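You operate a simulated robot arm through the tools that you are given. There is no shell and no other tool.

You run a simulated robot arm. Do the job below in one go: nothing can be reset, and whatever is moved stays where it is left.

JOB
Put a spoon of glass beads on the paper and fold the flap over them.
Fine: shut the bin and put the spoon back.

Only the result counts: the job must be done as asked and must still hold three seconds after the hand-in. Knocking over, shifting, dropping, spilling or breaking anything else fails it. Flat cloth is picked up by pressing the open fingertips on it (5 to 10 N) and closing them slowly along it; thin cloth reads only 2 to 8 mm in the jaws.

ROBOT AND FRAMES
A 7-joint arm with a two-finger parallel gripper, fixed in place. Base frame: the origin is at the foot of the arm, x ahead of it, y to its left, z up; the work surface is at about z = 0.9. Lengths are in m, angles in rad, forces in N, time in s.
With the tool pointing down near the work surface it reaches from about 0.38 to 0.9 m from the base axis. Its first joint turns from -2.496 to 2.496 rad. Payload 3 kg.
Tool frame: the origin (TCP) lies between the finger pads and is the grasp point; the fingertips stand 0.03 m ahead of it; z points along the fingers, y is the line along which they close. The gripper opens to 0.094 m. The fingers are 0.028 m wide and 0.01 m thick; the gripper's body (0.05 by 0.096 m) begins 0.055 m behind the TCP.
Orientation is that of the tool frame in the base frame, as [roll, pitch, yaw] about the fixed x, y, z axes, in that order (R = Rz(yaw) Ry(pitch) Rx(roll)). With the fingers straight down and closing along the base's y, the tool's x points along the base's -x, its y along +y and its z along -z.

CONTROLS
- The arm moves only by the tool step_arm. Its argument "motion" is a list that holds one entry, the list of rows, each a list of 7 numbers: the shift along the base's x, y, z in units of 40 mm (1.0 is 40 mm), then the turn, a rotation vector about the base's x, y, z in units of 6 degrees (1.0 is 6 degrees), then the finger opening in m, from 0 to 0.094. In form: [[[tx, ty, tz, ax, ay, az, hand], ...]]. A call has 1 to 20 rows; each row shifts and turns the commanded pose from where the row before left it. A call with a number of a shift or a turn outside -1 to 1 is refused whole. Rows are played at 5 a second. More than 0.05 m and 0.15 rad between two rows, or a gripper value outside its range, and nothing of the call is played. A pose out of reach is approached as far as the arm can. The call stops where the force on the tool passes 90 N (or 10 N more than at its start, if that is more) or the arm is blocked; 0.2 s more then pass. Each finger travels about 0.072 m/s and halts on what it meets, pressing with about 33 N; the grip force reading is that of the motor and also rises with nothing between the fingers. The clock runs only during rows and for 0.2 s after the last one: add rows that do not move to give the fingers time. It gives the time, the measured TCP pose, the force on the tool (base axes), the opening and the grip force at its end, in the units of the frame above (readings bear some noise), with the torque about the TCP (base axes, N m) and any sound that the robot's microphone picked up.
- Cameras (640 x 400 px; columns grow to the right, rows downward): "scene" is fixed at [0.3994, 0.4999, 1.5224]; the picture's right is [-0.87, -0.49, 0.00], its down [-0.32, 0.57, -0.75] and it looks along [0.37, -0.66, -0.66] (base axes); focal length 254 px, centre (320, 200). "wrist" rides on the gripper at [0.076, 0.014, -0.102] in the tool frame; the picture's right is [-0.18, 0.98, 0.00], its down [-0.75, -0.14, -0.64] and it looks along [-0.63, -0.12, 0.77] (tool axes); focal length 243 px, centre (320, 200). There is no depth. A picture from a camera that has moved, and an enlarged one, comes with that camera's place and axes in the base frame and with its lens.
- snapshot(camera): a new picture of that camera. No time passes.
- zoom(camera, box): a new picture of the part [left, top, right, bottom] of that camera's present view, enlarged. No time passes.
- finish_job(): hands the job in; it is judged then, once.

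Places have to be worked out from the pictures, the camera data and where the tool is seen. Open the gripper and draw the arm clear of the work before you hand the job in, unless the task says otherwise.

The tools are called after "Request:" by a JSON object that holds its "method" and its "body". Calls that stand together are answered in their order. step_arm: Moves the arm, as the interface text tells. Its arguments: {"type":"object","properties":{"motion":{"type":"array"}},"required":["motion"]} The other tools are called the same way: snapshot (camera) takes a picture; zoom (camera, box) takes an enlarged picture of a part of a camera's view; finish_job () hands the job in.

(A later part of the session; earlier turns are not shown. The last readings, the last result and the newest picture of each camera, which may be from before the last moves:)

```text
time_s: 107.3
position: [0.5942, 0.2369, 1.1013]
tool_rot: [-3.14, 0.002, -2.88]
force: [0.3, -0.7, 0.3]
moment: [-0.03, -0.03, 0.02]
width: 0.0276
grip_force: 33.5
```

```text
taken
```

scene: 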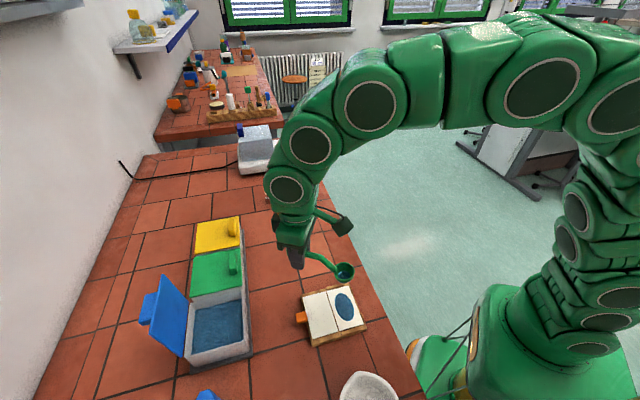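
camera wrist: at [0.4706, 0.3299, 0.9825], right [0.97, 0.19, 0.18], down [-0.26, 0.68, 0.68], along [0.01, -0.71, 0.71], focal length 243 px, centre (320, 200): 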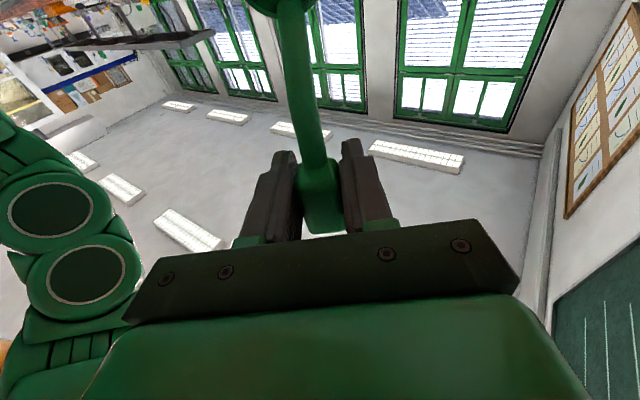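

Request:
{"method": "step_arm", "body": {"motion": [[[-0.0796, 0.2465, 0, 0, 0, 0.99, 0.005], [-0.1045, 0.237, 0, 0, 0, 0.99, 0.005], [-0.1287, 0.2248, 0, 0, 0, 0.99, 0.005], [-0.1511, 0.2103, 0, 0, 0, 0.99, 0.005], [-0.1723, 0.1934, 0, 0, 0, 0.99, 0.005], [-0.1913, 0.1746, 0, 0, 0, 0.99, 0.005], [-0.2082, 0.1541, 0, 0, 0, 0.99, 0.005], [-0.2232, 0.1315, 0, 0, 0, 0.99, 0.005], [-0.2355, 0.1078, 0, 0, 0, 0.99, 0.005], [-0.2455, 0.0826, 0, 0, 0, 0.99, 0.005], [-0.2527, 0.0569, 0, 0, 0, 0.99, 0.005], [-0.2572, 0.0307, 0, 0, 0, 0.99, 0.005], [-0.259, 0.0036, 0, 0, 0, 0.99, 0.005], [-0.258, -0.023, 0, 0, 0, 0.99, 0.005], [-0.2542, -0.0499, 0, 0, 0, 0.99, 0.005], [-0.2477, -0.0757, 0, 0, 0, 0.99, 0.005], [0, 0, 0, 0, 0, 0, 0.005]]]}}

Request:
{"method": "snapshot", "body": {"camera": "scene"}}

Request:
{"method": "snapshot", "body": {"camera": "wrist"}}

```text
time_s: 110.9
position: [0.4628, 0.3051, 1.1013]
tool_rot: [-3.141, 0.001, -1.222]
force: [0.0, -0.6, -1.0]
moment: [0.04, -0.02, -0.03]
width: 0.0273
grip_force: 32.7
```

```text
taken
```

scene: 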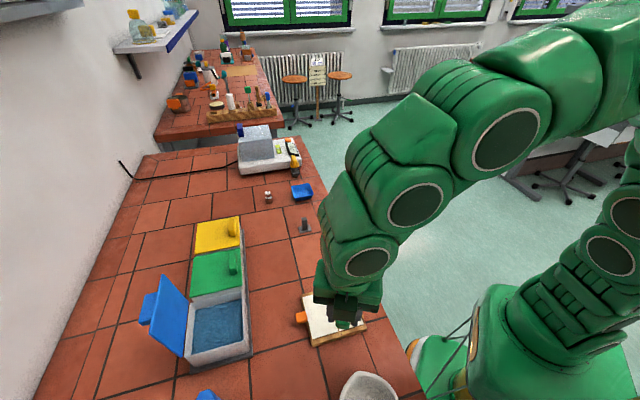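

```text
taken
camera wrist: at [0.4764, 0.2295, 1.2033], right [-0.99, -0.16, 0.0], down [-0.13, 0.76, 0.64], along [-0.1, 0.63, -0.77], focal length 243 px, centre (320, 200)
```

wrist: 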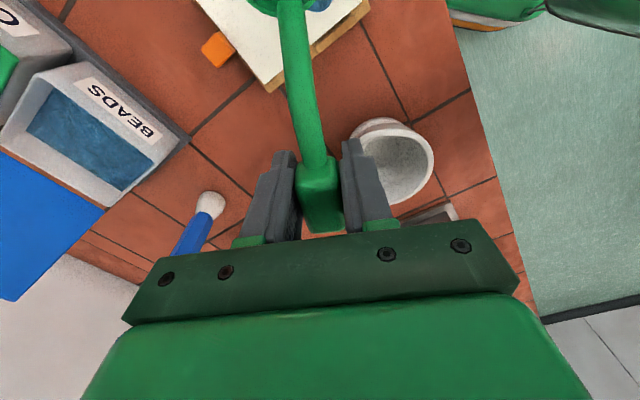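

Spoon now points toward −70°. I pitch it nose-down 60° on this side.

Request:
{"method": "step_arm", "body": {"motion": [[[0.0564, -0.155, -0.012, 0.94, 0.342, 0, 0.005], [0.0564, -0.155, -0.012, 0.94, 0.342, 0, 0.005], [0.06, -0.165, -0.012, 0.94, 0.342, 0, 0.005], [0.067, -0.184, -0.012, 0.94, 0.342, 0, 0.005], [0.07, -0.194, -0.012, 0.94, 0.342, 0, 0.005], [0.074, -0.203, -0.012, 0.94, 0.342, 0, 0.005], [0.0775, -0.213, -0.012, 0.94, 0.342, 0, 0.005], [0.0845, -0.232, -0.012, 0.94, 0.342, 0, 0.005], [0.088, -0.242, -0.012, 0.94, 0.342, 0, 0.005], [0.088, -0.242, -0.012, 0.94, 0.342, 0, 0.005], [0, 0, 0, 0, 0, 0, 0.005]]]}}

Request:
{"method": "snapshot", "body": {"camera": "scene"}}

```text
time_s: 113.3
position: [0.4908, 0.2263, 1.0955]
tool_rot: [-3.141, 1.049, -1.223]
force: [-0.5, -0.2, -1.2]
moment: [0.02, 0.0, 0.03]
width: 0.0274
grip_force: 32.7
```

```text
taken
```

scene: 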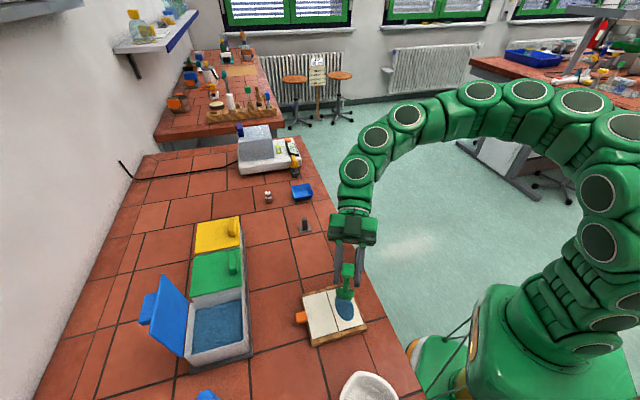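

This side is far more comfortable and clearly visible. I continue to 84°, then 102°.

Request:
{"method": "step_arm", "body": {"motion": [[[0.0955, -0.2627, -0.043, 0.94, 0.342, 0, 0.005], [0.0955, -0.2627, -0.043, 0.94, 0.342, 0, 0.005], [0.0955, -0.2627, -0.043, 0.94, 0.342, 0, 0.005], [0.0955, -0.2627, -0.043, 0.94, 0.342, 0, 0.005], [0, 0, 0, 0, 0, 0, 0.005]]]}}

Request:
{"method": "zoom", "body": {"camera": "scene", "box": [270, 210, 410, 360]}}

```text
time_s: 114.5
position: [0.5058, 0.184, 1.0901]
tool_rot: [-3.134, 1.468, -1.216]
force: [-0.3, 0.2, 0.1]
moment: [0.01, 0.01, 0.02]
width: 0.0275
grip_force: 32.8
```

```text
2.67 times, centred on (340, 285) of scene
camera zoom: at [0.3994, 0.4999, 1.5224], right [-0.87, -0.49, 0.0], down [-0.32, 0.57, -0.75], along [0.37, -0.66, -0.66], focal length 678 px, centre (267, -27)
```

zoom: 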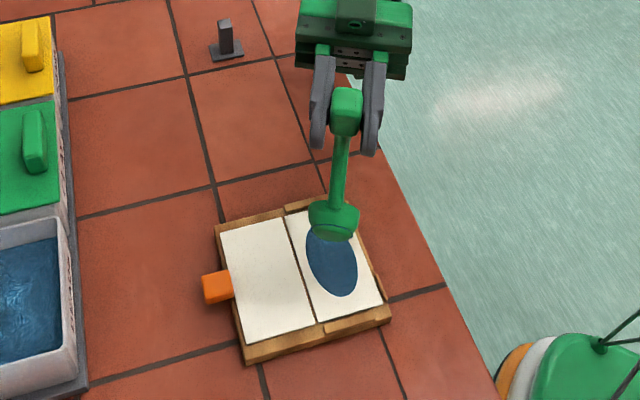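

Very clear view. I continue past vertical to 102°.

Request:
{"method": "step_arm", "body": {"motion": [[[0.0872, -0.24, -0.1175, 0.94, 0.342, 0, 0.005], [0.0872, -0.24, -0.1175, 0.94, 0.342, 0, 0.005], [0.0872, -0.24, -0.1175, 0.94, 0.342, 0, 0.005], [0, 0, 0, 0, 0, 0, 0.005], [0, 0, 0, 0, 0, 0, 0.005]]]}}

Request:
{"method": "zoom", "body": {"camera": "scene", "box": [270, 210, 410, 360]}}

```text
time_s: 115.7
position: [0.5167, 0.1539, 1.076]
tool_rot: [0.0, 1.361, 1.917]
force: [-0.2, 0.0, 0.6]
moment: [-0.01, 0.01, 0.03]
width: 0.0276
grip_force: 33.2
```

```text
2.67 times, centred on (340, 285) of scene
camera zoom: at [0.3994, 0.4999, 1.5224], right [-0.87, -0.49, 0.0], down [-0.32, 0.57, -0.75], along [0.37, -0.66, -0.66], focal length 678 px, centre (267, -27)
```

zoom: 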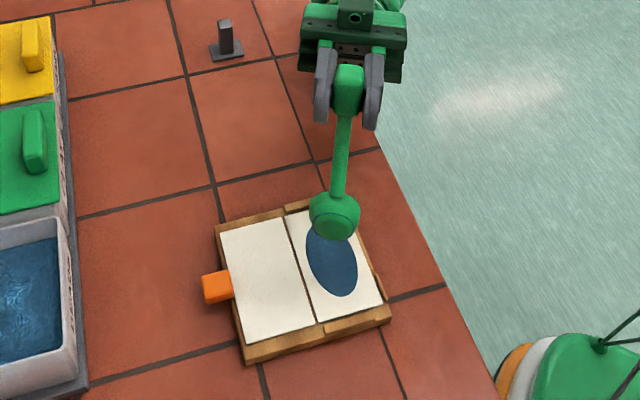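

Exactly at 102°. I go on to 120° keeping the hand high enough above the table.

Request:
{"method": "step_arm", "body": {"motion": [[[0.0704, -0.1935, -0.06, 0.94, 0.342, 0, 0.005], [0.0704, -0.1935, -0.06, 0.94, 0.342, 0, 0.005], [0.0704, -0.1935, -0.06, 0.94, 0.342, 0, 0.005], [0, 0, 0, 0, 0, 0, 0.005], [0, 0, 0, 0, 0, 0, 0.005], [0, 0, 0, 0, 0, 0, 0.005]]]}}

Request:
{"method": "zoom", "body": {"camera": "scene", "box": [270, 210, 410, 360]}}

```text
time_s: 117.1
position: [0.5249, 0.1329, 1.0688]
tool_rot: [0.002, 1.047, 1.918]
force: [0.1, -0.9, -1.0]
moment: [0.06, -0.01, -0.02]
width: 0.0276
grip_force: 32.8
```

```text
2.67 times, centred on (340, 285) of scene
camera zoom: at [0.3994, 0.4999, 1.5224], right [-0.87, -0.49, 0.0], down [-0.32, 0.57, -0.75], along [0.37, -0.66, -0.66], focal length 678 px, centre (267, -27)
```

zoom: 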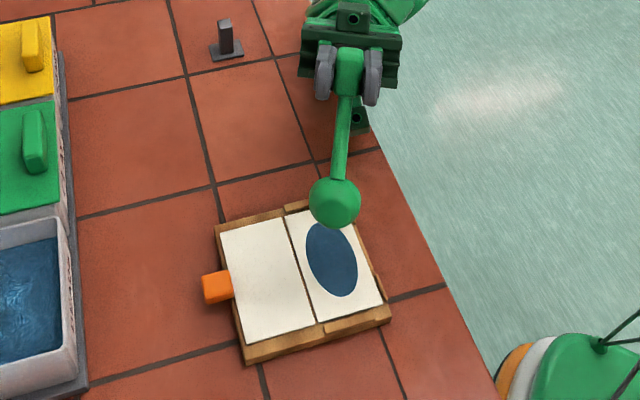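

The dark content visible under the bowl is gone, so the spoon appears emptied. I zoom on the pile and bowl.

Request:
{"method": "zoom", "body": {"camera": "scene", "box": [300, 280, 370, 350]}}

Request:
{"method": "zoom", "body": {"camera": "scene", "box": [320, 240, 370, 310]}}

```text
5.71 times, centred on (335, 315) of scene
camera zoom: at [0.3994, 0.4999, 1.5224], right [-0.87, -0.49, 0.0], down [-0.32, 0.57, -0.75], along [0.37, -0.66, -0.66], focal length 1453 px, centre (234, -457)
```

zoom: 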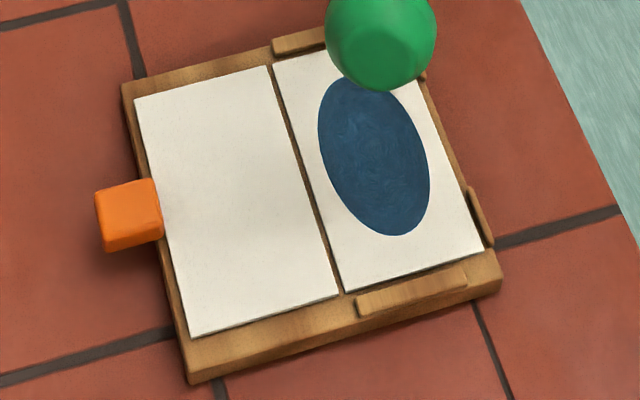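

```text
5.71 times, centred on (345, 275) of scene
camera zoom: at [0.3994, 0.4999, 1.5224], right [-0.87, -0.49, 0.0], down [-0.32, 0.57, -0.75], along [0.37, -0.66, -0.66], focal length 1453 px, centre (177, -229)
```

zoom: 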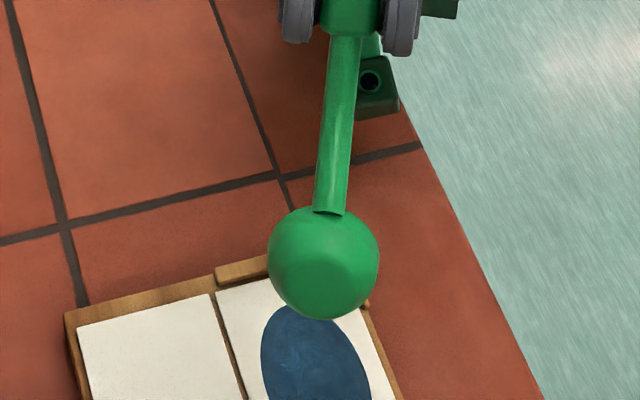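

Spoon is empty and the pile intact. I turn the spoon upright again along the reverse path.

Request:
{"method": "step_arm", "body": {"motion": [[[-0.0776, 0.215, 0.06, -0.94, -0.342, 0, 0.005], [-0.0776, 0.215, 0.06, -0.94, -0.342, 0, 0.005], [-0.0776, 0.215, 0.06, -0.94, -0.342, 0, 0.005], [-0.0776, 0.215, 0.06, -0.94, -0.342, 0, 0.005], [-0.0776, 0.215, 0.06, -0.94, -0.342, 0, 0.005], [-0.0776, 0.215, 0.06, -0.94, -0.342, 0, 0.005], [-0.0776, 0.215, 0.06, -0.94, -0.342, 0, 0.005], [-0.0776, 0.215, 0.06, -0.94, -0.342, 0, 0.005], [-0.0776, 0.215, 0.06, -0.94, -0.342, 0, 0.005], [-0.0776, 0.215, 0.06, -0.94, -0.342, 0, 0.005], [-0.0776, 0.215, 0.06, -0.94, -0.342, 0, 0.005], [-0.0776, 0.215, 0.06, -0.94, -0.342, 0, 0.005], [-0.0776, 0.215, 0.06, -0.94, -0.342, 0, 0.005], [-0.0776, 0.215, 0.06, -0.94, -0.342, 0, 0.005], [-0.0776, 0.215, 0.06, -0.94, -0.342, 0, 0.005], [-0.0776, 0.215, 0.06, -0.94, -0.342, 0, 0.005], [-0.0776, 0.215, 0.06, -0.94, -0.342, 0, 0.005], [-0.0776, 0.215, 0.06, -0.94, -0.342, 0, 0.005], [-0.0776, 0.215, 0.06, -0.94, -0.342, 0, 0.005], [-0.0776, 0.215, 0.06, -0.94, -0.342, 0, 0.005]]]}}

Request:
{"method": "snapshot", "body": {"camera": "scene"}}

Request:
{"method": "snapshot", "body": {"camera": "wrist"}}

```text
time_s: 121.3
position: [0.4623, 0.3047, 1.1164]
tool_rot: [-3.141, 0.001, -1.221]
force: [-0.5, 0.0, -0.7]
moment: [0.04, 0.03, -0.01]
width: 0.0272
grip_force: 33.3
```

```text
taken
```

scene: 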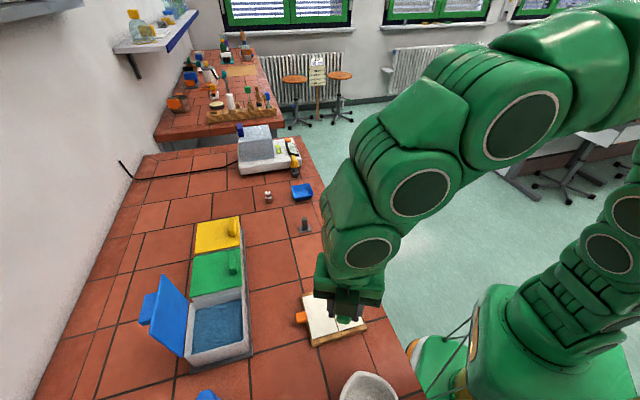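

```text
taken
camera wrist: at [0.4761, 0.2284, 1.2185], right [-0.99, -0.16, 0.0], down [-0.13, 0.76, 0.64], along [-0.1, 0.63, -0.77], focal length 243 px, centre (320, 200)
```

wrist: 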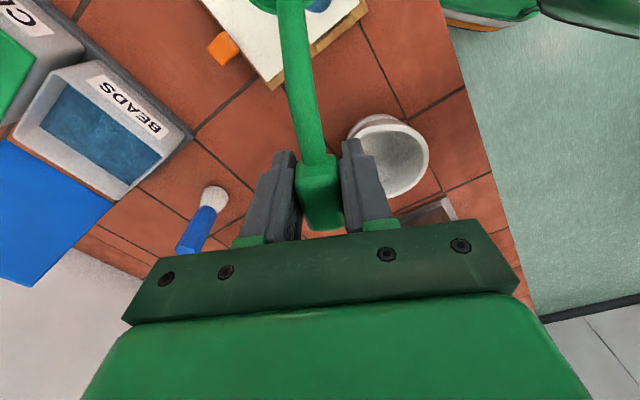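

The mortar stays where it was displaced (to be fixed later). I now yaw the spoon back toward its pick orientation and head for the stand.

Request:
{"method": "step_arm", "body": {"motion": [[[0.22, -0.08, 0.03, 0, 0, -1, 0.005], [0.22, -0.08, 0.03, 0, 0, -1, 0.005], [0.22, -0.08, 0.03, 0, 0, -1, 0.005], [0.22, -0.08, 0.03, 0, 0, -1, 0.005], [0.22, -0.08, 0, 0, 0, -1, 0.005], [0.22, -0.08, 0, 0, 0, -1, 0.005], [0.22, -0.08, 0, 0, 0, -1, 0.005], [0.22, -0.08, 0, 0, 0, -1, 0.005], [0.22, -0.08, 0, 0, 0, -1, 0.005], [0.22, -0.1, 0, 0, 0, -1, 0.005], [0.22, -0.1, 0, 0, 0, -1, 0.005], [0.22, -0.12, 0, 0, 0, -1, 0.005], [0.22, -0.15, 0, 0, 0, -1, 0.005], [0.2, -0.2, 0, 0, 0, -1, 0.005], [0.2, -0.25, 0, 0, 0, -1, 0.005], [0.2, -0.3, 0, 0, 0, -1, 0.005], [0.2, -0.35, 0, 0, 0, -1, 0.005], [0.2, -0.4, 0, 0, 0, -1, 0.005], [0.2, -0.4, 0, 0, 0, -1, 0.005], [0.2, -0.4, 0, 0, 0, -1, 0.005]]]}}

Request:
{"method": "snapshot", "body": {"camera": "scene"}}

```text
time_s: 125.5
position: [0.6352, 0.1642, 1.1197]
tool_rot: [-3.141, 0.002, 2.965]
force: [0.2, 1.0, 0.0]
moment: [-0.01, 0.0, -0.01]
width: 0.0275
grip_force: 32.9
```

```text
taken
```

scene: 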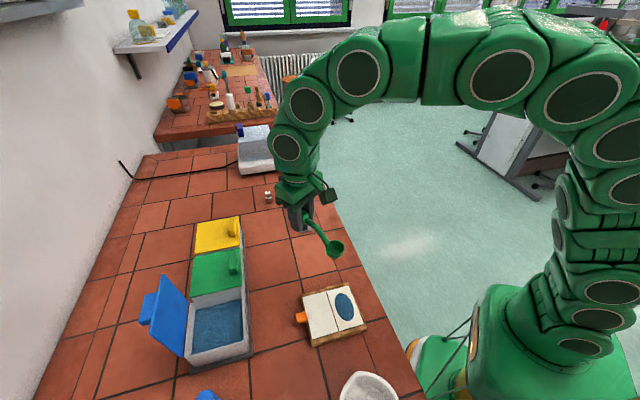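

Spoon is empty and bowl looks clean. I finish the yaw and come above the stand.

Request:
{"method": "step_arm", "body": {"motion": [[[0.325, -0.517, 0, 0, 0, -0.97, 0.005], [0.325, -0.517, 0, 0, 0, -0.97, 0.005], [0.325, -0.517, 0, 0, 0, -0.97, 0.005], [0.325, -0.517, 0, 0, 0, -0.97, 0.005], [0.325, -0.517, -0.2, 0, 0, -0.97, 0.005], [0.325, -0.517, -0.3, 0, 0, -0.97, 0.005], [0, 0, 0, 0, 0, 0, 0.005], [0, 0, 0, 0, 0, 0, 0.005]]]}}

Request:
{"method": "snapshot", "body": {"camera": "wrist"}}

Request:
{"method": "zoom", "body": {"camera": "scene", "box": [260, 150, 380, 270]}}

```text
time_s: 127.3
position: [0.713, 0.0395, 1.1011]
tool_rot: [3.141, 0.004, 2.356]
force: [1.1, -0.8, -0.2]
moment: [-0.02, -0.01, -0.03]
width: 0.0275
grip_force: 33.1
```

```text
taken
camera wrist: at [0.6702, 0.1036, 1.2028], right [0.82, 0.57, 0.0], down [0.43, -0.63, 0.64], along [0.36, -0.53, -0.77], focal length 243 px, centre (320, 200)
```

wrist: 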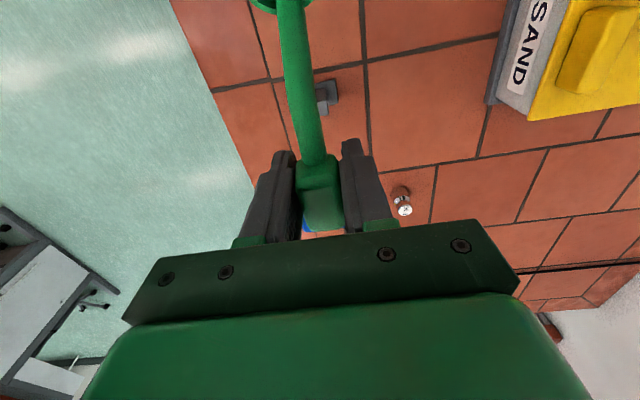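

```text
3.33 times, centred on (320, 210) of scene
camera zoom: at [0.3994, 0.4999, 1.5224], right [-0.87, -0.49, 0.0], down [-0.32, 0.57, -0.75], along [0.37, -0.66, -0.66], focal length 848 px, centre (320, 167)
```

zoom: 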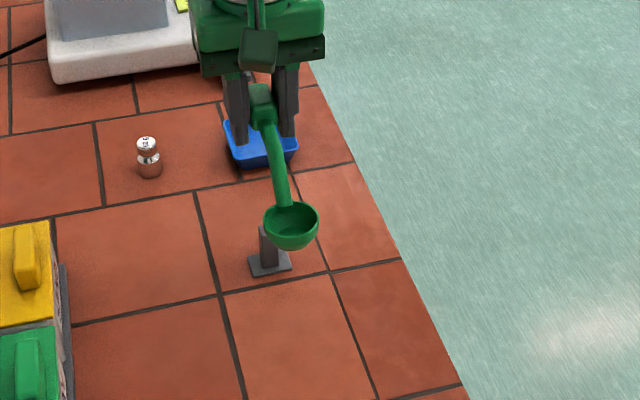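

Bowl is empty and clean. I lower the spoon to the exact pick pose (0.713, 0.040, 0.963), slowing at the end.

Request:
{"method": "step_arm", "body": {"motion": [[[0, 0.02, -0.6, 0, 0, 0, 0.005], [0, 0, -0.8, 0, 0, 0, 0.005], [0, 0, -0.8, 0, 0, 0, 0.005], [0, 0, -0.6, 0, 0, 0, 0.005], [0, 0, -0.3, 0, 0, 0, 0.005], [0, 0, -0.15, 0, 0, 0, 0.005], [0, 0, 0, 0, 0, 0, 0.005]]]}}

Request:
{"method": "zoom", "body": {"camera": "scene", "box": [270, 170, 350, 270]}}

Request:
{"method": "zoom", "body": {"camera": "wrist", "box": [240, 0, 410, 250]}}

```text
time_s: 128.9
position: [0.7112, 0.041, 0.9701]
tool_rot: [-3.14, 0.001, 2.357]
force: [0.2, -0.5, -0.6]
moment: [-0.01, -0.03, 0.01]
width: 0.0276
grip_force: 32.9
```

```text
4.00 times, centred on (310, 220) of scene
camera zoom: at [0.3994, 0.4999, 1.5224], right [-0.87, -0.49, 0.0], down [-0.32, 0.57, -0.75], along [0.37, -0.66, -0.66], focal length 1017 px, centre (360, 120)
```

zoom: 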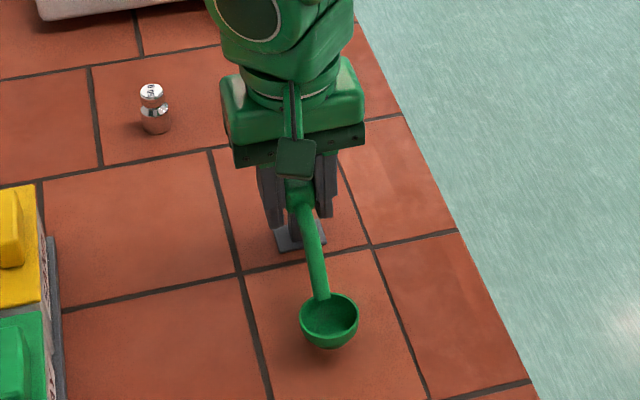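

```text
1.60 times, centred on (325, 125) of wrist
camera zoom: at [0.6688, 0.1064, 1.072], right [0.82, 0.57, 0.0], down [0.43, -0.63, 0.64], along [0.36, -0.53, -0.77], focal length 388 px, centre (312, 320)
```

zoom: 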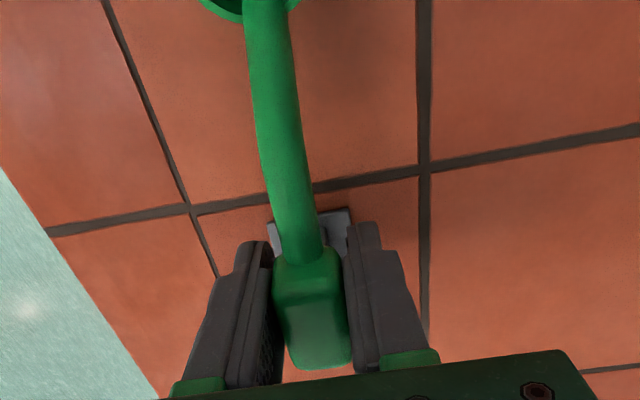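

Alignment matches the pick images within about a millimetre. I lower the last 7 mm gently, watching for contact.

Request:
{"method": "step_arm", "body": {"motion": [[[0, 0, -0.06, 0, 0, 0, 0.005], [0, 0, -0.06, 0, 0, 0, 0.005], [0, 0, -0.04, 0, 0, 0, 0.005], [0, 0, 0, 0, 0, 0, 0.005]]]}}

Request:
{"method": "zoom", "body": {"camera": "scene", "box": [270, 170, 350, 270]}}

```text
time_s: 129.9
position: [0.7118, 0.0412, 0.9652]
tool_rot: [3.141, 0.002, 2.357]
force: [-1.5, 0.8, 12.9]
moment: [-0.22, -0.18, 0.0]
width: 0.0276
grip_force: 33.8
```

```text
4.00 times, centred on (310, 220) of scene
camera zoom: at [0.3994, 0.4999, 1.5224], right [-0.87, -0.49, 0.0], down [-0.32, 0.57, -0.75], along [0.37, -0.66, -0.66], focal length 1017 px, centre (360, 120)
```

zoom: 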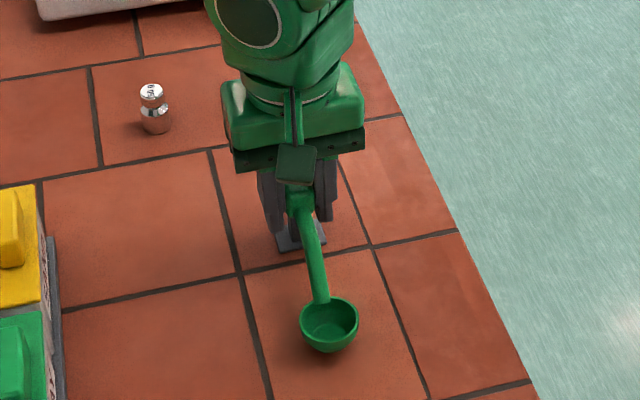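

Contact registers at 13 N with the load at the block's rear edge, so the spoon is ~1° nose-up in the grip and about 1.5–2 mm outward of its original spot. I lift 1.5 mm, correct the tilt and offset, and lower again.

Request:
{"method": "step_arm", "body": {"motion": [[[0, 0, 0.06, 0, 0, 0, 0.005], [-0.03, -0.03, 0, -0.14, -0.14, 0, 0.005], [0, 0, 0, 0, 0, 0, 0.005], [0, 0, -0.03, 0, 0, 0, 0.005], [0, 0, 0, 0, 0, 0, 0.005]]]}}

Request:
{"method": "zoom", "body": {"camera": "scene", "box": [270, 170, 350, 270]}}

```text
time_s: 131.1
position: [0.7107, 0.04, 0.9654]
tool_rot: [-3.14, 0.022, 2.354]
force: [-0.2, -0.2, -0.6]
moment: [-0.03, -0.01, 0.01]
width: 0.0274
grip_force: 33.5
```

```text
4.00 times, centred on (310, 220) of scene
camera zoom: at [0.3994, 0.4999, 1.5224], right [-0.87, -0.49, 0.0], down [-0.32, 0.57, -0.75], along [0.37, -0.66, -0.66], focal length 1017 px, centre (360, 120)
```

zoom: 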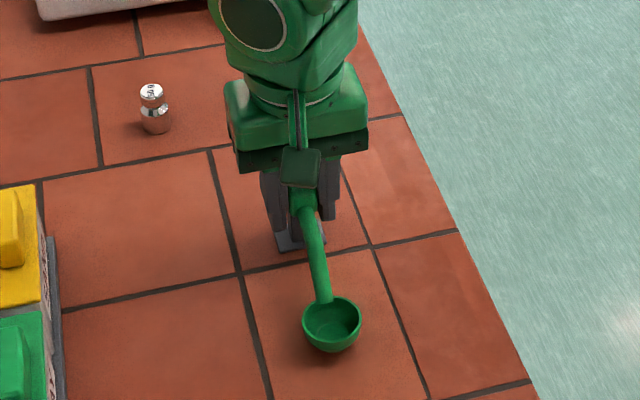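

Request:
{"method": "step_arm", "body": {"motion": [[[0, 0, -0.025, 0, 0, 0, 0.005], [0, 0, -0.025, 0, 0, 0, 0.005], [0, 0, 0, 0, 0, 0, 0.005]]]}}

Request:
{"method": "zoom", "body": {"camera": "scene", "box": [270, 170, 350, 270]}}

```text
time_s: 131.9
position: [0.7111, 0.04, 0.9643]
tool_rot: [3.141, 0.023, 2.356]
force: [0.6, -1.8, 10.7]
moment: [-0.24, -0.21, 0.0]
width: 0.0273
grip_force: 32.7
```

```text
4.00 times, centred on (310, 220) of scene
camera zoom: at [0.3994, 0.4999, 1.5224], right [-0.87, -0.49, 0.0], down [-0.32, 0.57, -0.75], along [0.37, -0.66, -0.66], focal length 1017 px, centre (360, 120)
```

zoom: 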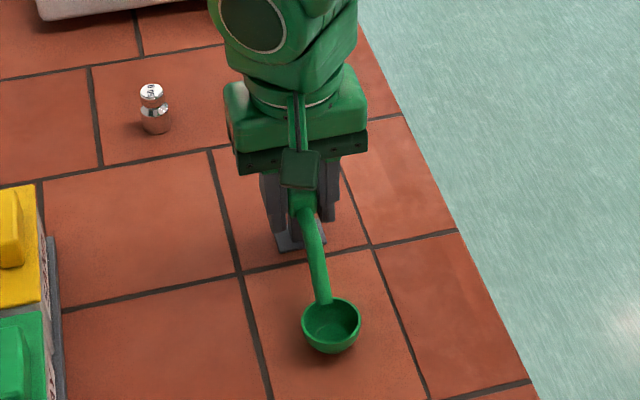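

The contact is still at the block's rear edge (about +27 mm), so the spoon remains slightly nose-up. I tilt nose-down another 2° and press lightly again to find the flat contact.

Request:
{"method": "step_arm", "body": {"motion": [[[0, 0, 0, -0.118, -0.118, 0, 0.005], [0, 0, 0, -0.118, -0.118, 0, 0.005], [0, 0, -0.025, 0, 0, 0, 0.005], [0, 0, 0, 0, 0, 0, 0.005]]]}}

Request:
{"method": "zoom", "body": {"camera": "scene", "box": [290, 200, 340, 270]}}

```text
time_s: 132.9
position: [0.711, 0.0399, 0.9648]
tool_rot: [-3.141, 0.058, 2.357]
force: [-5.4, 4.3, 20.4]
moment: [0.35, 0.4, 0.02]
width: 0.0272
grip_force: 32.5
```

```text
5.71 times, centred on (315, 235) of scene
camera zoom: at [0.3994, 0.4999, 1.5224], right [-0.87, -0.49, 0.0], down [-0.32, 0.57, -0.75], along [0.37, -0.66, -0.66], focal length 1453 px, centre (349, 0)
```

zoom: 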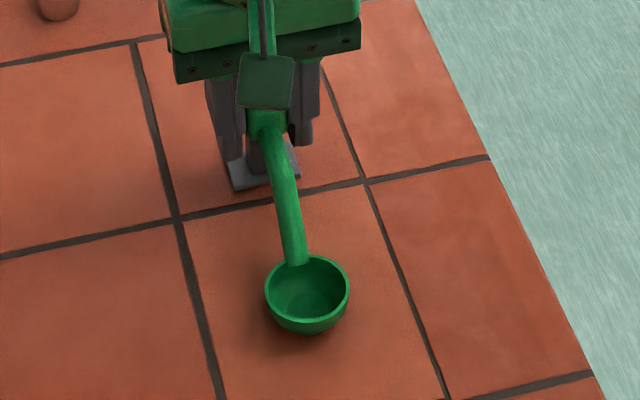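

The moment flipped: contact now at the front edge, so the flat seat is about halfway (≈1° back) and the support is broad. I lift 1 mm, rotate 1° back, nudge ~1.5 mm toward the original spot, and set down lightly.

Request:
{"method": "step_arm", "body": {"motion": [[[0, 0, 0.05, 0.118, 0.118, 0, 0.005], [-0.045, 0.01, 0, 0, 0, 0, 0.005], [0, 0, -0.03, 0, 0, 0, 0.005], [0, 0, -0.02, 0, 0, 0, 0.005], [0, 0, 0, 0, 0, 0, 0.005]]]}}

Request:
{"method": "zoom", "body": {"camera": "scene", "box": [290, 200, 340, 270]}}

```text
time_s: 134.1
position: [0.7093, 0.0401, 0.9636]
tool_rot: [3.142, 0.039, 2.358]
force: [-1.2, -2.1, 26.2]
moment: [-0.42, -0.4, -0.04]
width: 0.0276
grip_force: 33.2
```

```text
5.71 times, centred on (315, 235) of scene
camera zoom: at [0.3994, 0.4999, 1.5224], right [-0.87, -0.49, 0.0], down [-0.32, 0.57, -0.75], along [0.37, -0.66, -0.66], focal length 1453 px, centre (349, 0)
```

zoom: 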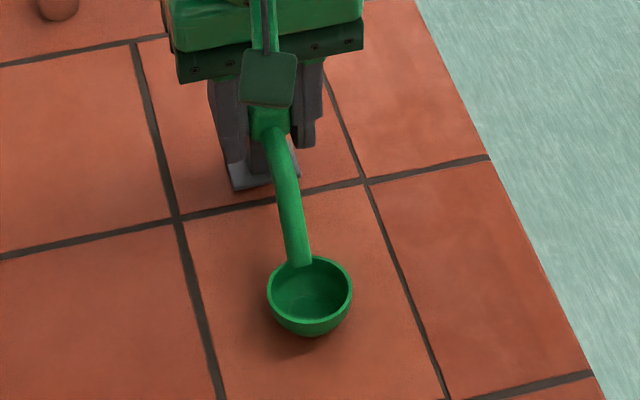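

The bowl now matches its original picture position within a pixel. I relieve the pressure slightly with half a degree nose-down, then open the fingers in small steps.

Request:
{"method": "step_arm", "body": {"motion": [[[0, 0, 0.012, -0.05, -0.05, 0, 0.005], [0, 0, 0, 0, 0, 0, 0.02], [0, 0, 0, 0, 0, 0, 0.028], [0, 0, 0, 0, 0, 0, 0.03], [0, 0, 0, 0, 0, 0, 0.031]]]}}

Request:
{"method": "zoom", "body": {"camera": "scene", "box": [290, 200, 340, 270]}}

Request:
{"method": "zoom", "body": {"camera": "wrist", "box": [240, 0, 410, 250]}}

```text
time_s: 135.3
position: [0.7091, 0.0399, 0.963]
tool_rot: [-3.139, 0.045, 2.357]
force: [-0.1, -1.0, 0.5]
moment: [-0.01, 0.04, 0.0]
width: 0.031
grip_force: 0.0
```

```text
5.71 times, centred on (315, 235) of scene
camera zoom: at [0.3994, 0.4999, 1.5224], right [-0.87, -0.49, 0.0], down [-0.32, 0.57, -0.75], along [0.37, -0.66, -0.66], focal length 1453 px, centre (349, 0)
```

zoom: 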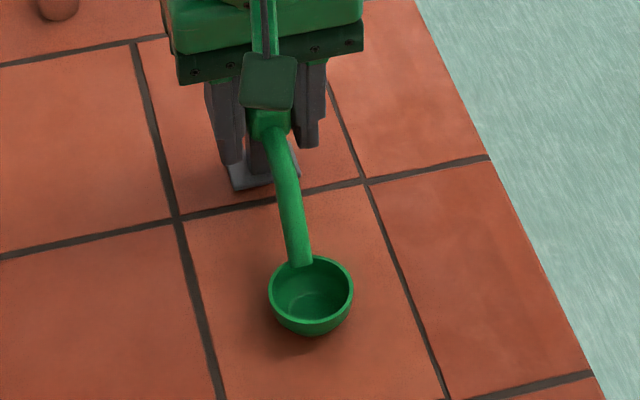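

```text
1.60 times, centred on (325, 125) of wrist
camera zoom: at [0.6629, 0.108, 1.0607], right [0.82, 0.57, 0.01], down [0.41, -0.61, 0.68], along [0.39, -0.55, -0.74], focal length 388 px, centre (312, 320)
```

zoom: 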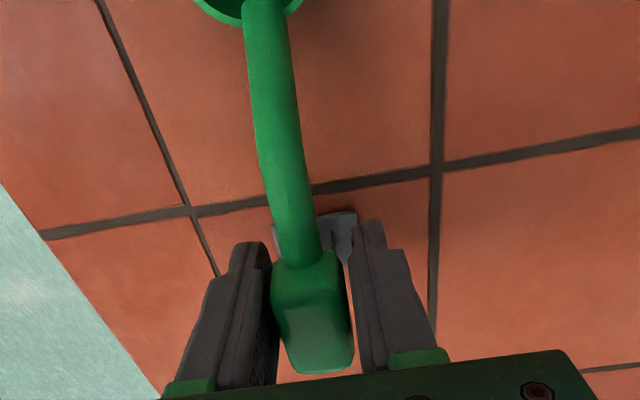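

The spoon stays put on its stand. I open wider and withdraw straight up.

Request:
{"method": "step_arm", "body": {"motion": [[[0, 0, 0, 0, 0, 0, 0.045], [0, 0, 0, 0, 0, 0, 0.06], [0, 0, 0.2, 0, 0, 0, 0.06], [0, 0, 0.5, 0, 0, 0, 0.06], [0, 0, 0.8, 0, 0, 0, 0.06], [0, 0, 0.8, 0.3, 0.3, 0, 0.06], [0, 0, 0.8, 0, 0, 0, 0.06], [0, 0, 0, 0, 0, 0, 0.06]]]}}

Request:
{"method": "zoom", "body": {"camera": "scene", "box": [290, 200, 340, 270]}}

Request:
{"method": "snapshot", "body": {"camera": "scene"}}

```text
time_s: 137.1
position: [0.7107, 0.04, 1.0874]
tool_rot: [-3.14, 0.001, 2.358]
force: [-0.3, -0.3, -0.8]
moment: [-0.03, 0.01, -0.01]
width: 0.0599
grip_force: 0.0
```

```text
5.71 times, centred on (315, 235) of scene
camera zoom: at [0.3994, 0.4999, 1.5224], right [-0.87, -0.49, 0.0], down [-0.32, 0.57, -0.75], along [0.37, -0.66, -0.66], focal length 1453 px, centre (349, 0)
```

zoom: 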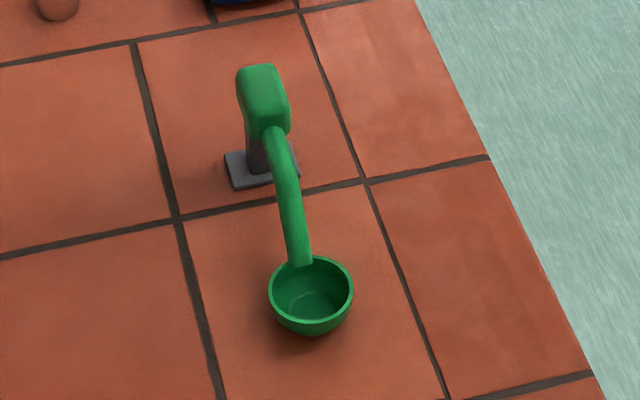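

```text
taken
```

scene: 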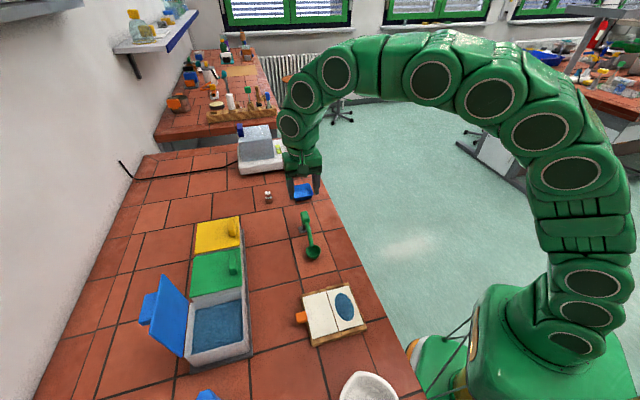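

The spoon sits exactly as at the start. Next I close the bin: I yaw back by 90°, rise and move in front of the bead bin.

Request:
{"method": "step_arm", "body": {"motion": [[[0, 0.2, 0.5, 0, 0, 1, 0.06], [-0.1, 0.45, 0.5, 0, 0, 1, 0.05], [-0.15, 0.48, 0.5, 0, 0, 1, 0.04], [-0.15, 0.48, 0.4, 0, 0, 1, 0.03], [-0.15, 0.48, 0.3, 0, 0, 1, 0.02], [-0.15, 0.48, 0.3, 0, 0, 1, 0.01], [-0.15, 0.48, 0, 0, 0, 1, 0], [-0.15, 0.48, 0, 0, 0, 1, 0], [-0.15, 0.48, 0, 0, 0, 1, 0], [-0.15, 0.48, 0, 0, 0, 1, 0], [-0.15, 0.48, 0, 0, 0, 1, 0], [-0.15, 0.48, 0, 0, 0, 1, 0], [-0.15, 0.48, 0, 0, 0, 1, 0], [-0.15, 0.48, 0, 0, 0, 1, 0], [-0.15, 0.48, 0, 0, 0, 1, 0], [0, 0, 0, 0, 0, 0, 0]]]}}

Request:
{"method": "snapshot", "body": {"camera": "wrist"}}

Request:
{"method": "zoom", "body": {"camera": "scene", "box": [130, 240, 270, 380]}}

```text
time_s: 140.5
position: [0.6274, 0.3155, 1.1889]
tool_rot: [-3.141, 0.004, -2.356]
force: [-0.2, -0.3, -0.7]
moment: [0.01, 0.01, 0.01]
width: 0.0
grip_force: 32.6
```

```text
taken
camera wrist: at [0.5633, 0.2719, 1.2891], right [-0.57, 0.82, 0.0], down [0.63, 0.43, 0.64], along [0.53, 0.36, -0.76], focal length 243 px, centre (320, 200)
```

wrist: 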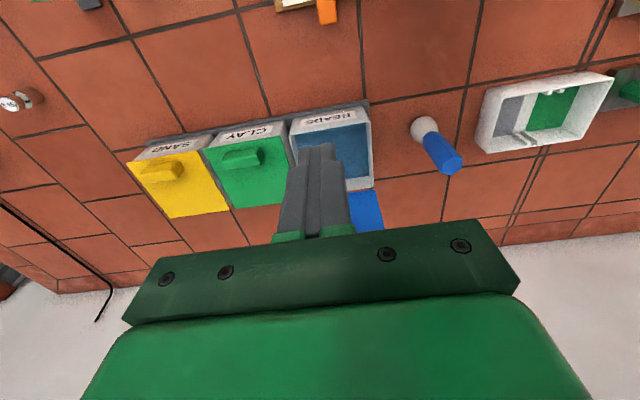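

```text
2.86 times, centred on (200, 310) of scene
camera zoom: at [0.3994, 0.4999, 1.5224], right [-0.87, -0.49, 0.0], down [-0.32, 0.57, -0.75], along [0.37, -0.66, -0.66], focal length 727 px, centre (663, -114)
```

zoom: 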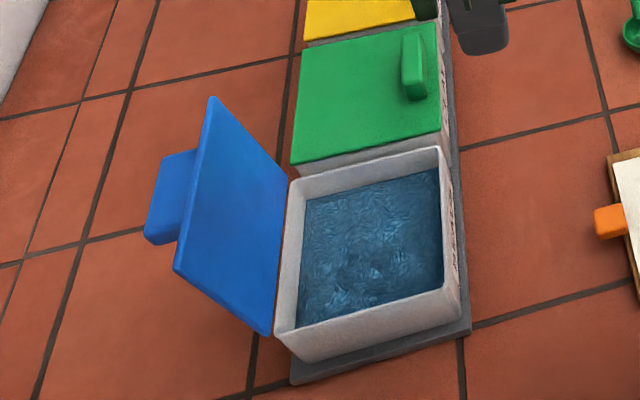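

Measured lid: edge ≈ z 1.0875 at ~95° about hinge (0.755, 0.442). I tilt the tool 45° outward and move above the lid's top edge, on the side clear of its handle.

Request:
{"method": "step_arm", "body": {"motion": [[[-0.049, 0.137, 0.05, 0.663, -0.663, 0, 0], [-0.049, 0.137, 0.05, 0.663, -0.663, 0, 0], [-0.049, 0.137, 0.05, 0.663, -0.663, 0, 0], [-0.049, 0.137, 0.05, 0.663, -0.663, 0, 0], [-0.049, 0.137, 0.05, 0.663, -0.663, 0, 0], [-0.049, 0.137, 0.05, 0.663, -0.663, 0, 0], [-0.049, 0.137, 0, 0.663, -0.663, 0, 0], [-0.049, 0.137, 0, 0.663, -0.663, 0, 0], [0.39, 0.39, 0, 0, 0, 0, 0], [0.39, 0.39, 0, 0, 0, 0, 0], [0.39, 0.39, 0, 0, 0, 0, 0], [0.39, 0.39, -0.1, 0, 0, 0, 0], [0.39, 0.39, -0.1, 0, 0, 0, 0], [0.39, 0.39, -0.1, 0, 0, 0, 0], [0.39, 0.39, -0.2, 0, 0, 0, 0], [0.39, 0.39, -0.2, 0, 0, 0, 0], [0, 0, 0, 0, 0, 0, 0]]]}}

Request:
{"method": "snapshot", "body": {"camera": "wrist"}}

Request:
{"method": "zoom", "body": {"camera": "scene", "box": [110, 240, 270, 380]}}

```text
time_s: 144.1
position: [0.7362, 0.4843, 1.1719]
tool_rot: [-3.141, 0.79, -2.356]
force: [0.5, -0.7, -0.9]
moment: [-0.01, -0.01, -0.02]
width: 0.0002
grip_force: 33.0
```

```text
taken
camera wrist: at [0.637, 0.4062, 1.1883], right [-0.6, 0.79, 0.13], down [0.15, -0.05, 0.99], along [0.78, 0.61, -0.09], focal length 243 px, centre (320, 200)
```

wrist: 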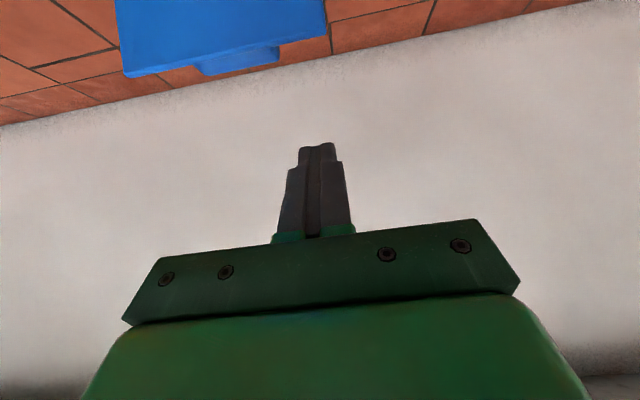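

```text
2.86 times, centred on (190, 310) of scene
camera zoom: at [0.3994, 0.4999, 1.5224], right [-0.87, -0.49, 0.0], down [-0.32, 0.57, -0.75], along [0.37, -0.66, -0.66], focal length 727 px, centre (691, -114)
```

zoom: 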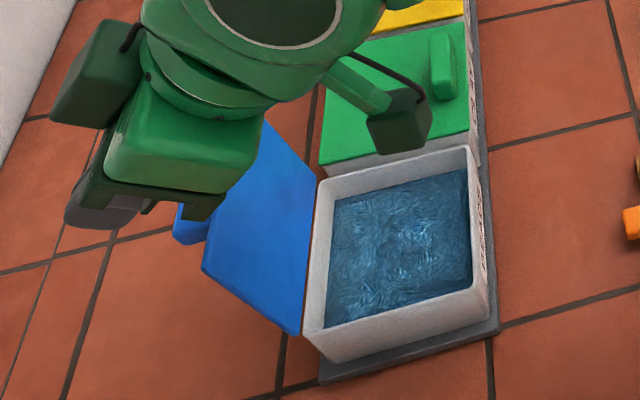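

The finger is over the outer end of the lid edge, clear of the handle. I lower it to just behind and above the edge, then push inward slowly.

Request:
{"method": "step_arm", "body": {"motion": [[[0.11, -0.03, -0.4, 0, 0, 0, 0], [0, 0, -0.4, 0, 0, 0, 0], [0, 0, -0.4, 0, 0, 0, 0], [0, 0, -0.35, 0, 0, 0, 0], [0, 0, 0, 0, 0, 0, 0]]]}}

Request:
{"method": "snapshot", "body": {"camera": "wrist"}}

Request:
{"method": "zoom", "body": {"camera": "scene", "box": [110, 240, 270, 380]}}

```text
time_s: 145.3
position: [0.7411, 0.4828, 1.1097]
tool_rot: [-3.14, 0.787, -2.358]
force: [-0.1, -0.7, -0.5]
moment: [-0.01, -0.01, 0.01]
width: 0.0001
grip_force: 32.5
```

```text
taken
camera wrist: at [0.6422, 0.4049, 1.1261], right [-0.6, 0.79, 0.13], down [0.15, -0.04, 0.99], along [0.78, 0.61, -0.09], focal length 243 px, centre (320, 200)
```

wrist: 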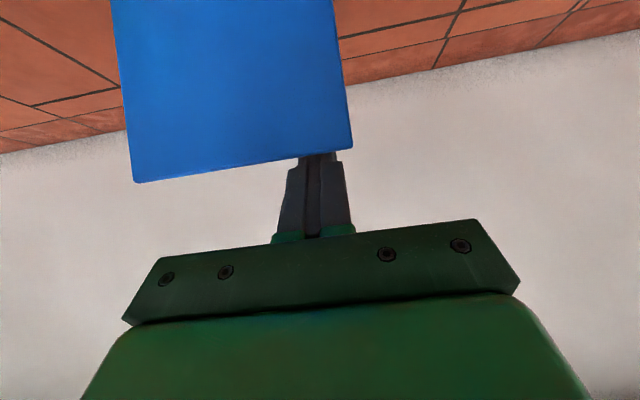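

```text
2.86 times, centred on (190, 310) of scene
camera zoom: at [0.3994, 0.4999, 1.5224], right [-0.87, -0.49, 0.0], down [-0.32, 0.57, -0.75], along [0.37, -0.66, -0.66], focal length 727 px, centre (691, -114)
```

zoom: 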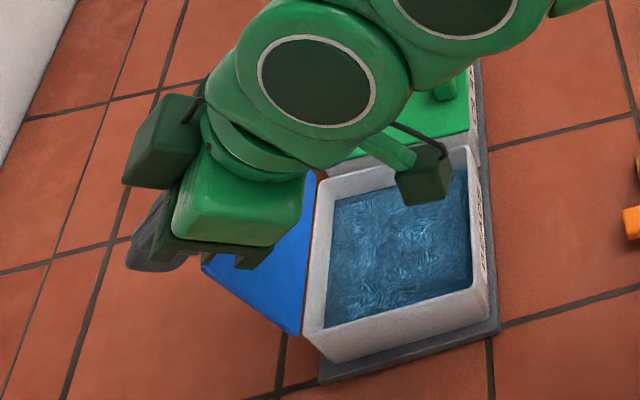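

The fingertip is hooked behind the lid's edge. I drag inward slowly to bring the lid past vertical.

Request:
{"method": "step_arm", "body": {"motion": [[[-0.0825, -0.0825, 0, 0, 0, 0, 0], [-0.0825, -0.0825, 0, 0, 0, 0, 0], [-0.0825, -0.0825, 0, 0, 0, 0, 0], [-0.0825, -0.0825, 0, 0, 0, 0, 0], [-0.0825, -0.0825, 0, 0, 0, 0, 0], [-0.0825, -0.0825, 0, 0, 0, 0, 0], [-0.0825, -0.0825, 0, 0, 0, 0, 0], [-0.0825, -0.0825, 0, 0, 0, 0, 0], [-0.0825, -0.0825, 0, 0, 0, 0, 0]]]}}

Request:
{"method": "zoom", "body": {"camera": "scene", "box": [110, 240, 270, 380]}}

Request:
{"method": "snapshot", "body": {"camera": "wrist"}}

```text
time_s: 147.3
position: [0.7109, 0.4532, 1.1094]
tool_rot: [-3.141, 0.788, -2.355]
force: [-0.2, 0.7, 0.6]
moment: [0.02, 0.0, 0.03]
width: 0.0
grip_force: 32.9
```

```text
2.86 times, centred on (190, 310) of scene
camera zoom: at [0.3994, 0.4999, 1.5224], right [-0.87, -0.49, 0.0], down [-0.32, 0.57, -0.75], along [0.37, -0.66, -0.66], focal length 727 px, centre (691, -114)
```

zoom: 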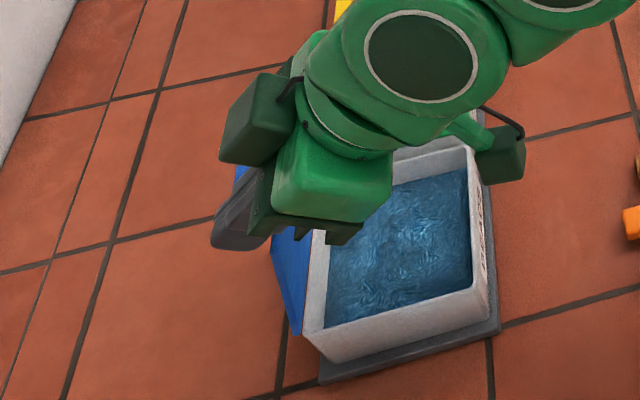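

```text
taken
camera wrist: at [0.6119, 0.3747, 1.1267], right [-0.6, 0.79, 0.13], down [0.15, -0.04, 0.99], along [0.78, 0.62, -0.09], focal length 243 px, centre (320, 200)
```

wrist: 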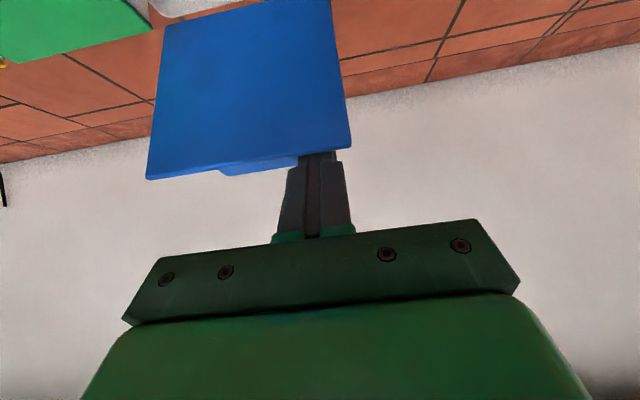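

The lid is past vertical and following. I continue along its arc to about 40°.

Request:
{"method": "step_arm", "body": {"motion": [[[-0.0756, -0.0756, -0.02, 0, 0, 0, 0], [-0.0756, -0.0756, -0.03, 0, 0, 0, 0], [-0.0756, -0.0756, -0.03, 0, 0, 0, 0], [-0.0756, -0.0756, -0.04, 0, 0, 0, 0], [-0.0756, -0.0756, -0.04, 0, 0, 0, 0], [-0.0756, -0.0756, -0.045, 0, 0, 0, 0], [-0.0756, -0.0756, -0.05, 0, 0, 0, 0], [-0.0756, -0.0756, -0.05, 0, 0, 0, 0], [-0.0756, -0.0756, -0.055, 0, 0, 0, 0], [-0.0711, -0.0711, -0.065, 0, 0, 0, 0], [-0.0711, -0.0711, -0.07, 0, 0, 0, 0], [-0.0711, -0.0711, -0.07, 0, 0, 0, 0], [-0.0711, -0.0711, -0.075, 0, 0, 0, 0], [-0.0711, -0.0711, -0.08, 0, 0, 0, 0], [-0.0711, -0.0711, -0.08, 0, 0, 0, 0], [-0.0711, -0.0711, -0.085, 0, 0, 0, 0], [-0.0711, -0.0711, -0.085, 0, 0, 0, 0]]]}}

Request:
{"method": "zoom", "body": {"camera": "scene", "box": [110, 240, 270, 380]}}

Request:
{"method": "snapshot", "body": {"camera": "wrist"}}

```text
time_s: 150.9
position: [0.6625, 0.4043, 1.071]
tool_rot: [-3.137, 0.788, -2.353]
force: [-0.2, -0.1, 0.2]
moment: [0.01, -0.03, -0.01]
width: 0.0
grip_force: 33.0
```

```text
2.86 times, centred on (190, 310) of scene
camera zoom: at [0.3994, 0.4999, 1.5224], right [-0.87, -0.49, 0.0], down [-0.32, 0.57, -0.75], along [0.37, -0.66, -0.66], focal length 727 px, centre (691, -114)
```

zoom: 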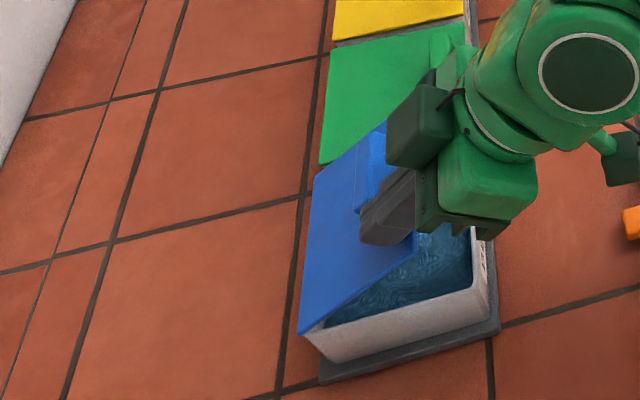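

```text
taken
camera wrist: at [0.5636, 0.3262, 1.0879], right [-0.6, 0.79, 0.13], down [0.15, -0.05, 0.99], along [0.78, 0.61, -0.09], focal length 243 px, centre (320, 200)
```

wrist: 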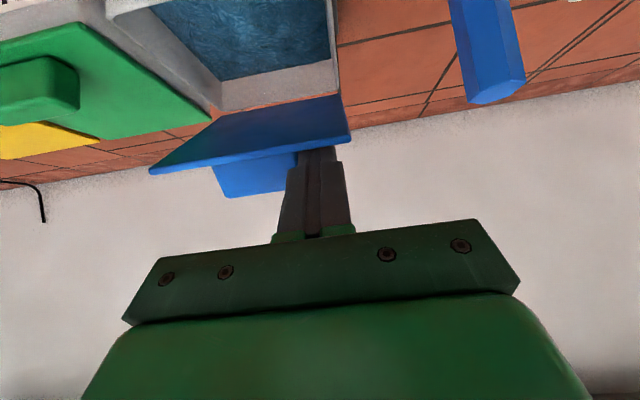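

Lid at about 40°. I keep pressing along the arc down to nearly closed.

Request:
{"method": "step_arm", "body": {"motion": [[[-0.05, -0.05, -0.09, 0, 0, 0, 0], [-0.05, -0.05, -0.095, 0, 0, 0, 0], [-0.045, -0.045, -0.1, 0, 0, 0, 0], [-0.045, -0.045, -0.1, 0, 0, 0, 0], [-0.04, -0.04, -0.1, 0, 0, 0, 0], [-0.04, -0.04, -0.105, 0, 0, 0, 0], [-0.03, -0.03, -0.11, 0, 0, 0, 0], [-0.03, -0.03, -0.11, 0, 0, 0, 0], [-0.02, -0.02, -0.1, 0, 0, 0, 0], [-0.02, -0.02, -0.1, 0, 0, 0, 0], [-0.015, -0.015, -0.1, 0, 0, 0, 0], [-0.015, -0.015, -0.1, 0, 0, 0, 0], [-0.01, -0.01, -0.1, 0, 0, 0, 0], [-0.01, -0.01, -0.1, 0, 0, 0, 0], [-0.01, -0.01, -0.08, 0, 0, 0, 0]]]}}

Request:
{"method": "zoom", "body": {"camera": "scene", "box": [110, 240, 270, 380]}}

Request:
{"method": "snapshot", "body": {"camera": "wrist"}}

```text
time_s: 154.1
position: [0.6457, 0.3872, 1.0107]
tool_rot: [-3.138, 0.788, -2.354]
force: [0.6, -0.3, -0.4]
moment: [0.0, 0.03, 0.03]
width: 0.0
grip_force: 33.3
```

```text
2.86 times, centred on (190, 310) of scene
camera zoom: at [0.3994, 0.4999, 1.5224], right [-0.87, -0.49, 0.0], down [-0.32, 0.57, -0.75], along [0.37, -0.66, -0.66], focal length 727 px, centre (691, -114)
```

zoom: 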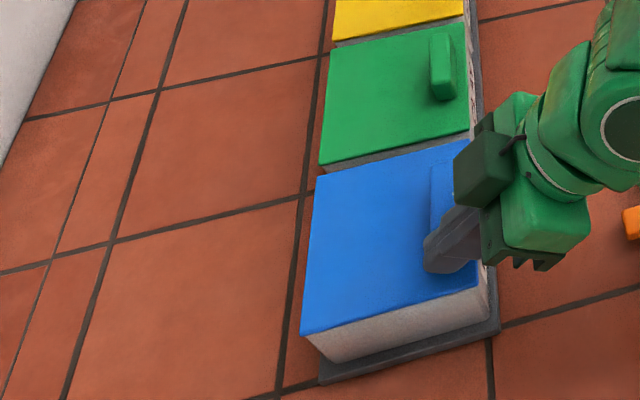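

```text
taken
camera wrist: at [0.5465, 0.3091, 1.028], right [-0.6, 0.79, 0.13], down [0.15, -0.04, 0.99], along [0.78, 0.62, -0.09], focal length 243 px, centre (320, 200)
```

wrist: 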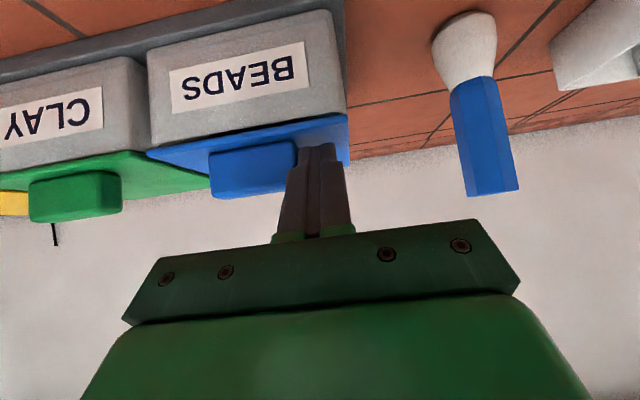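

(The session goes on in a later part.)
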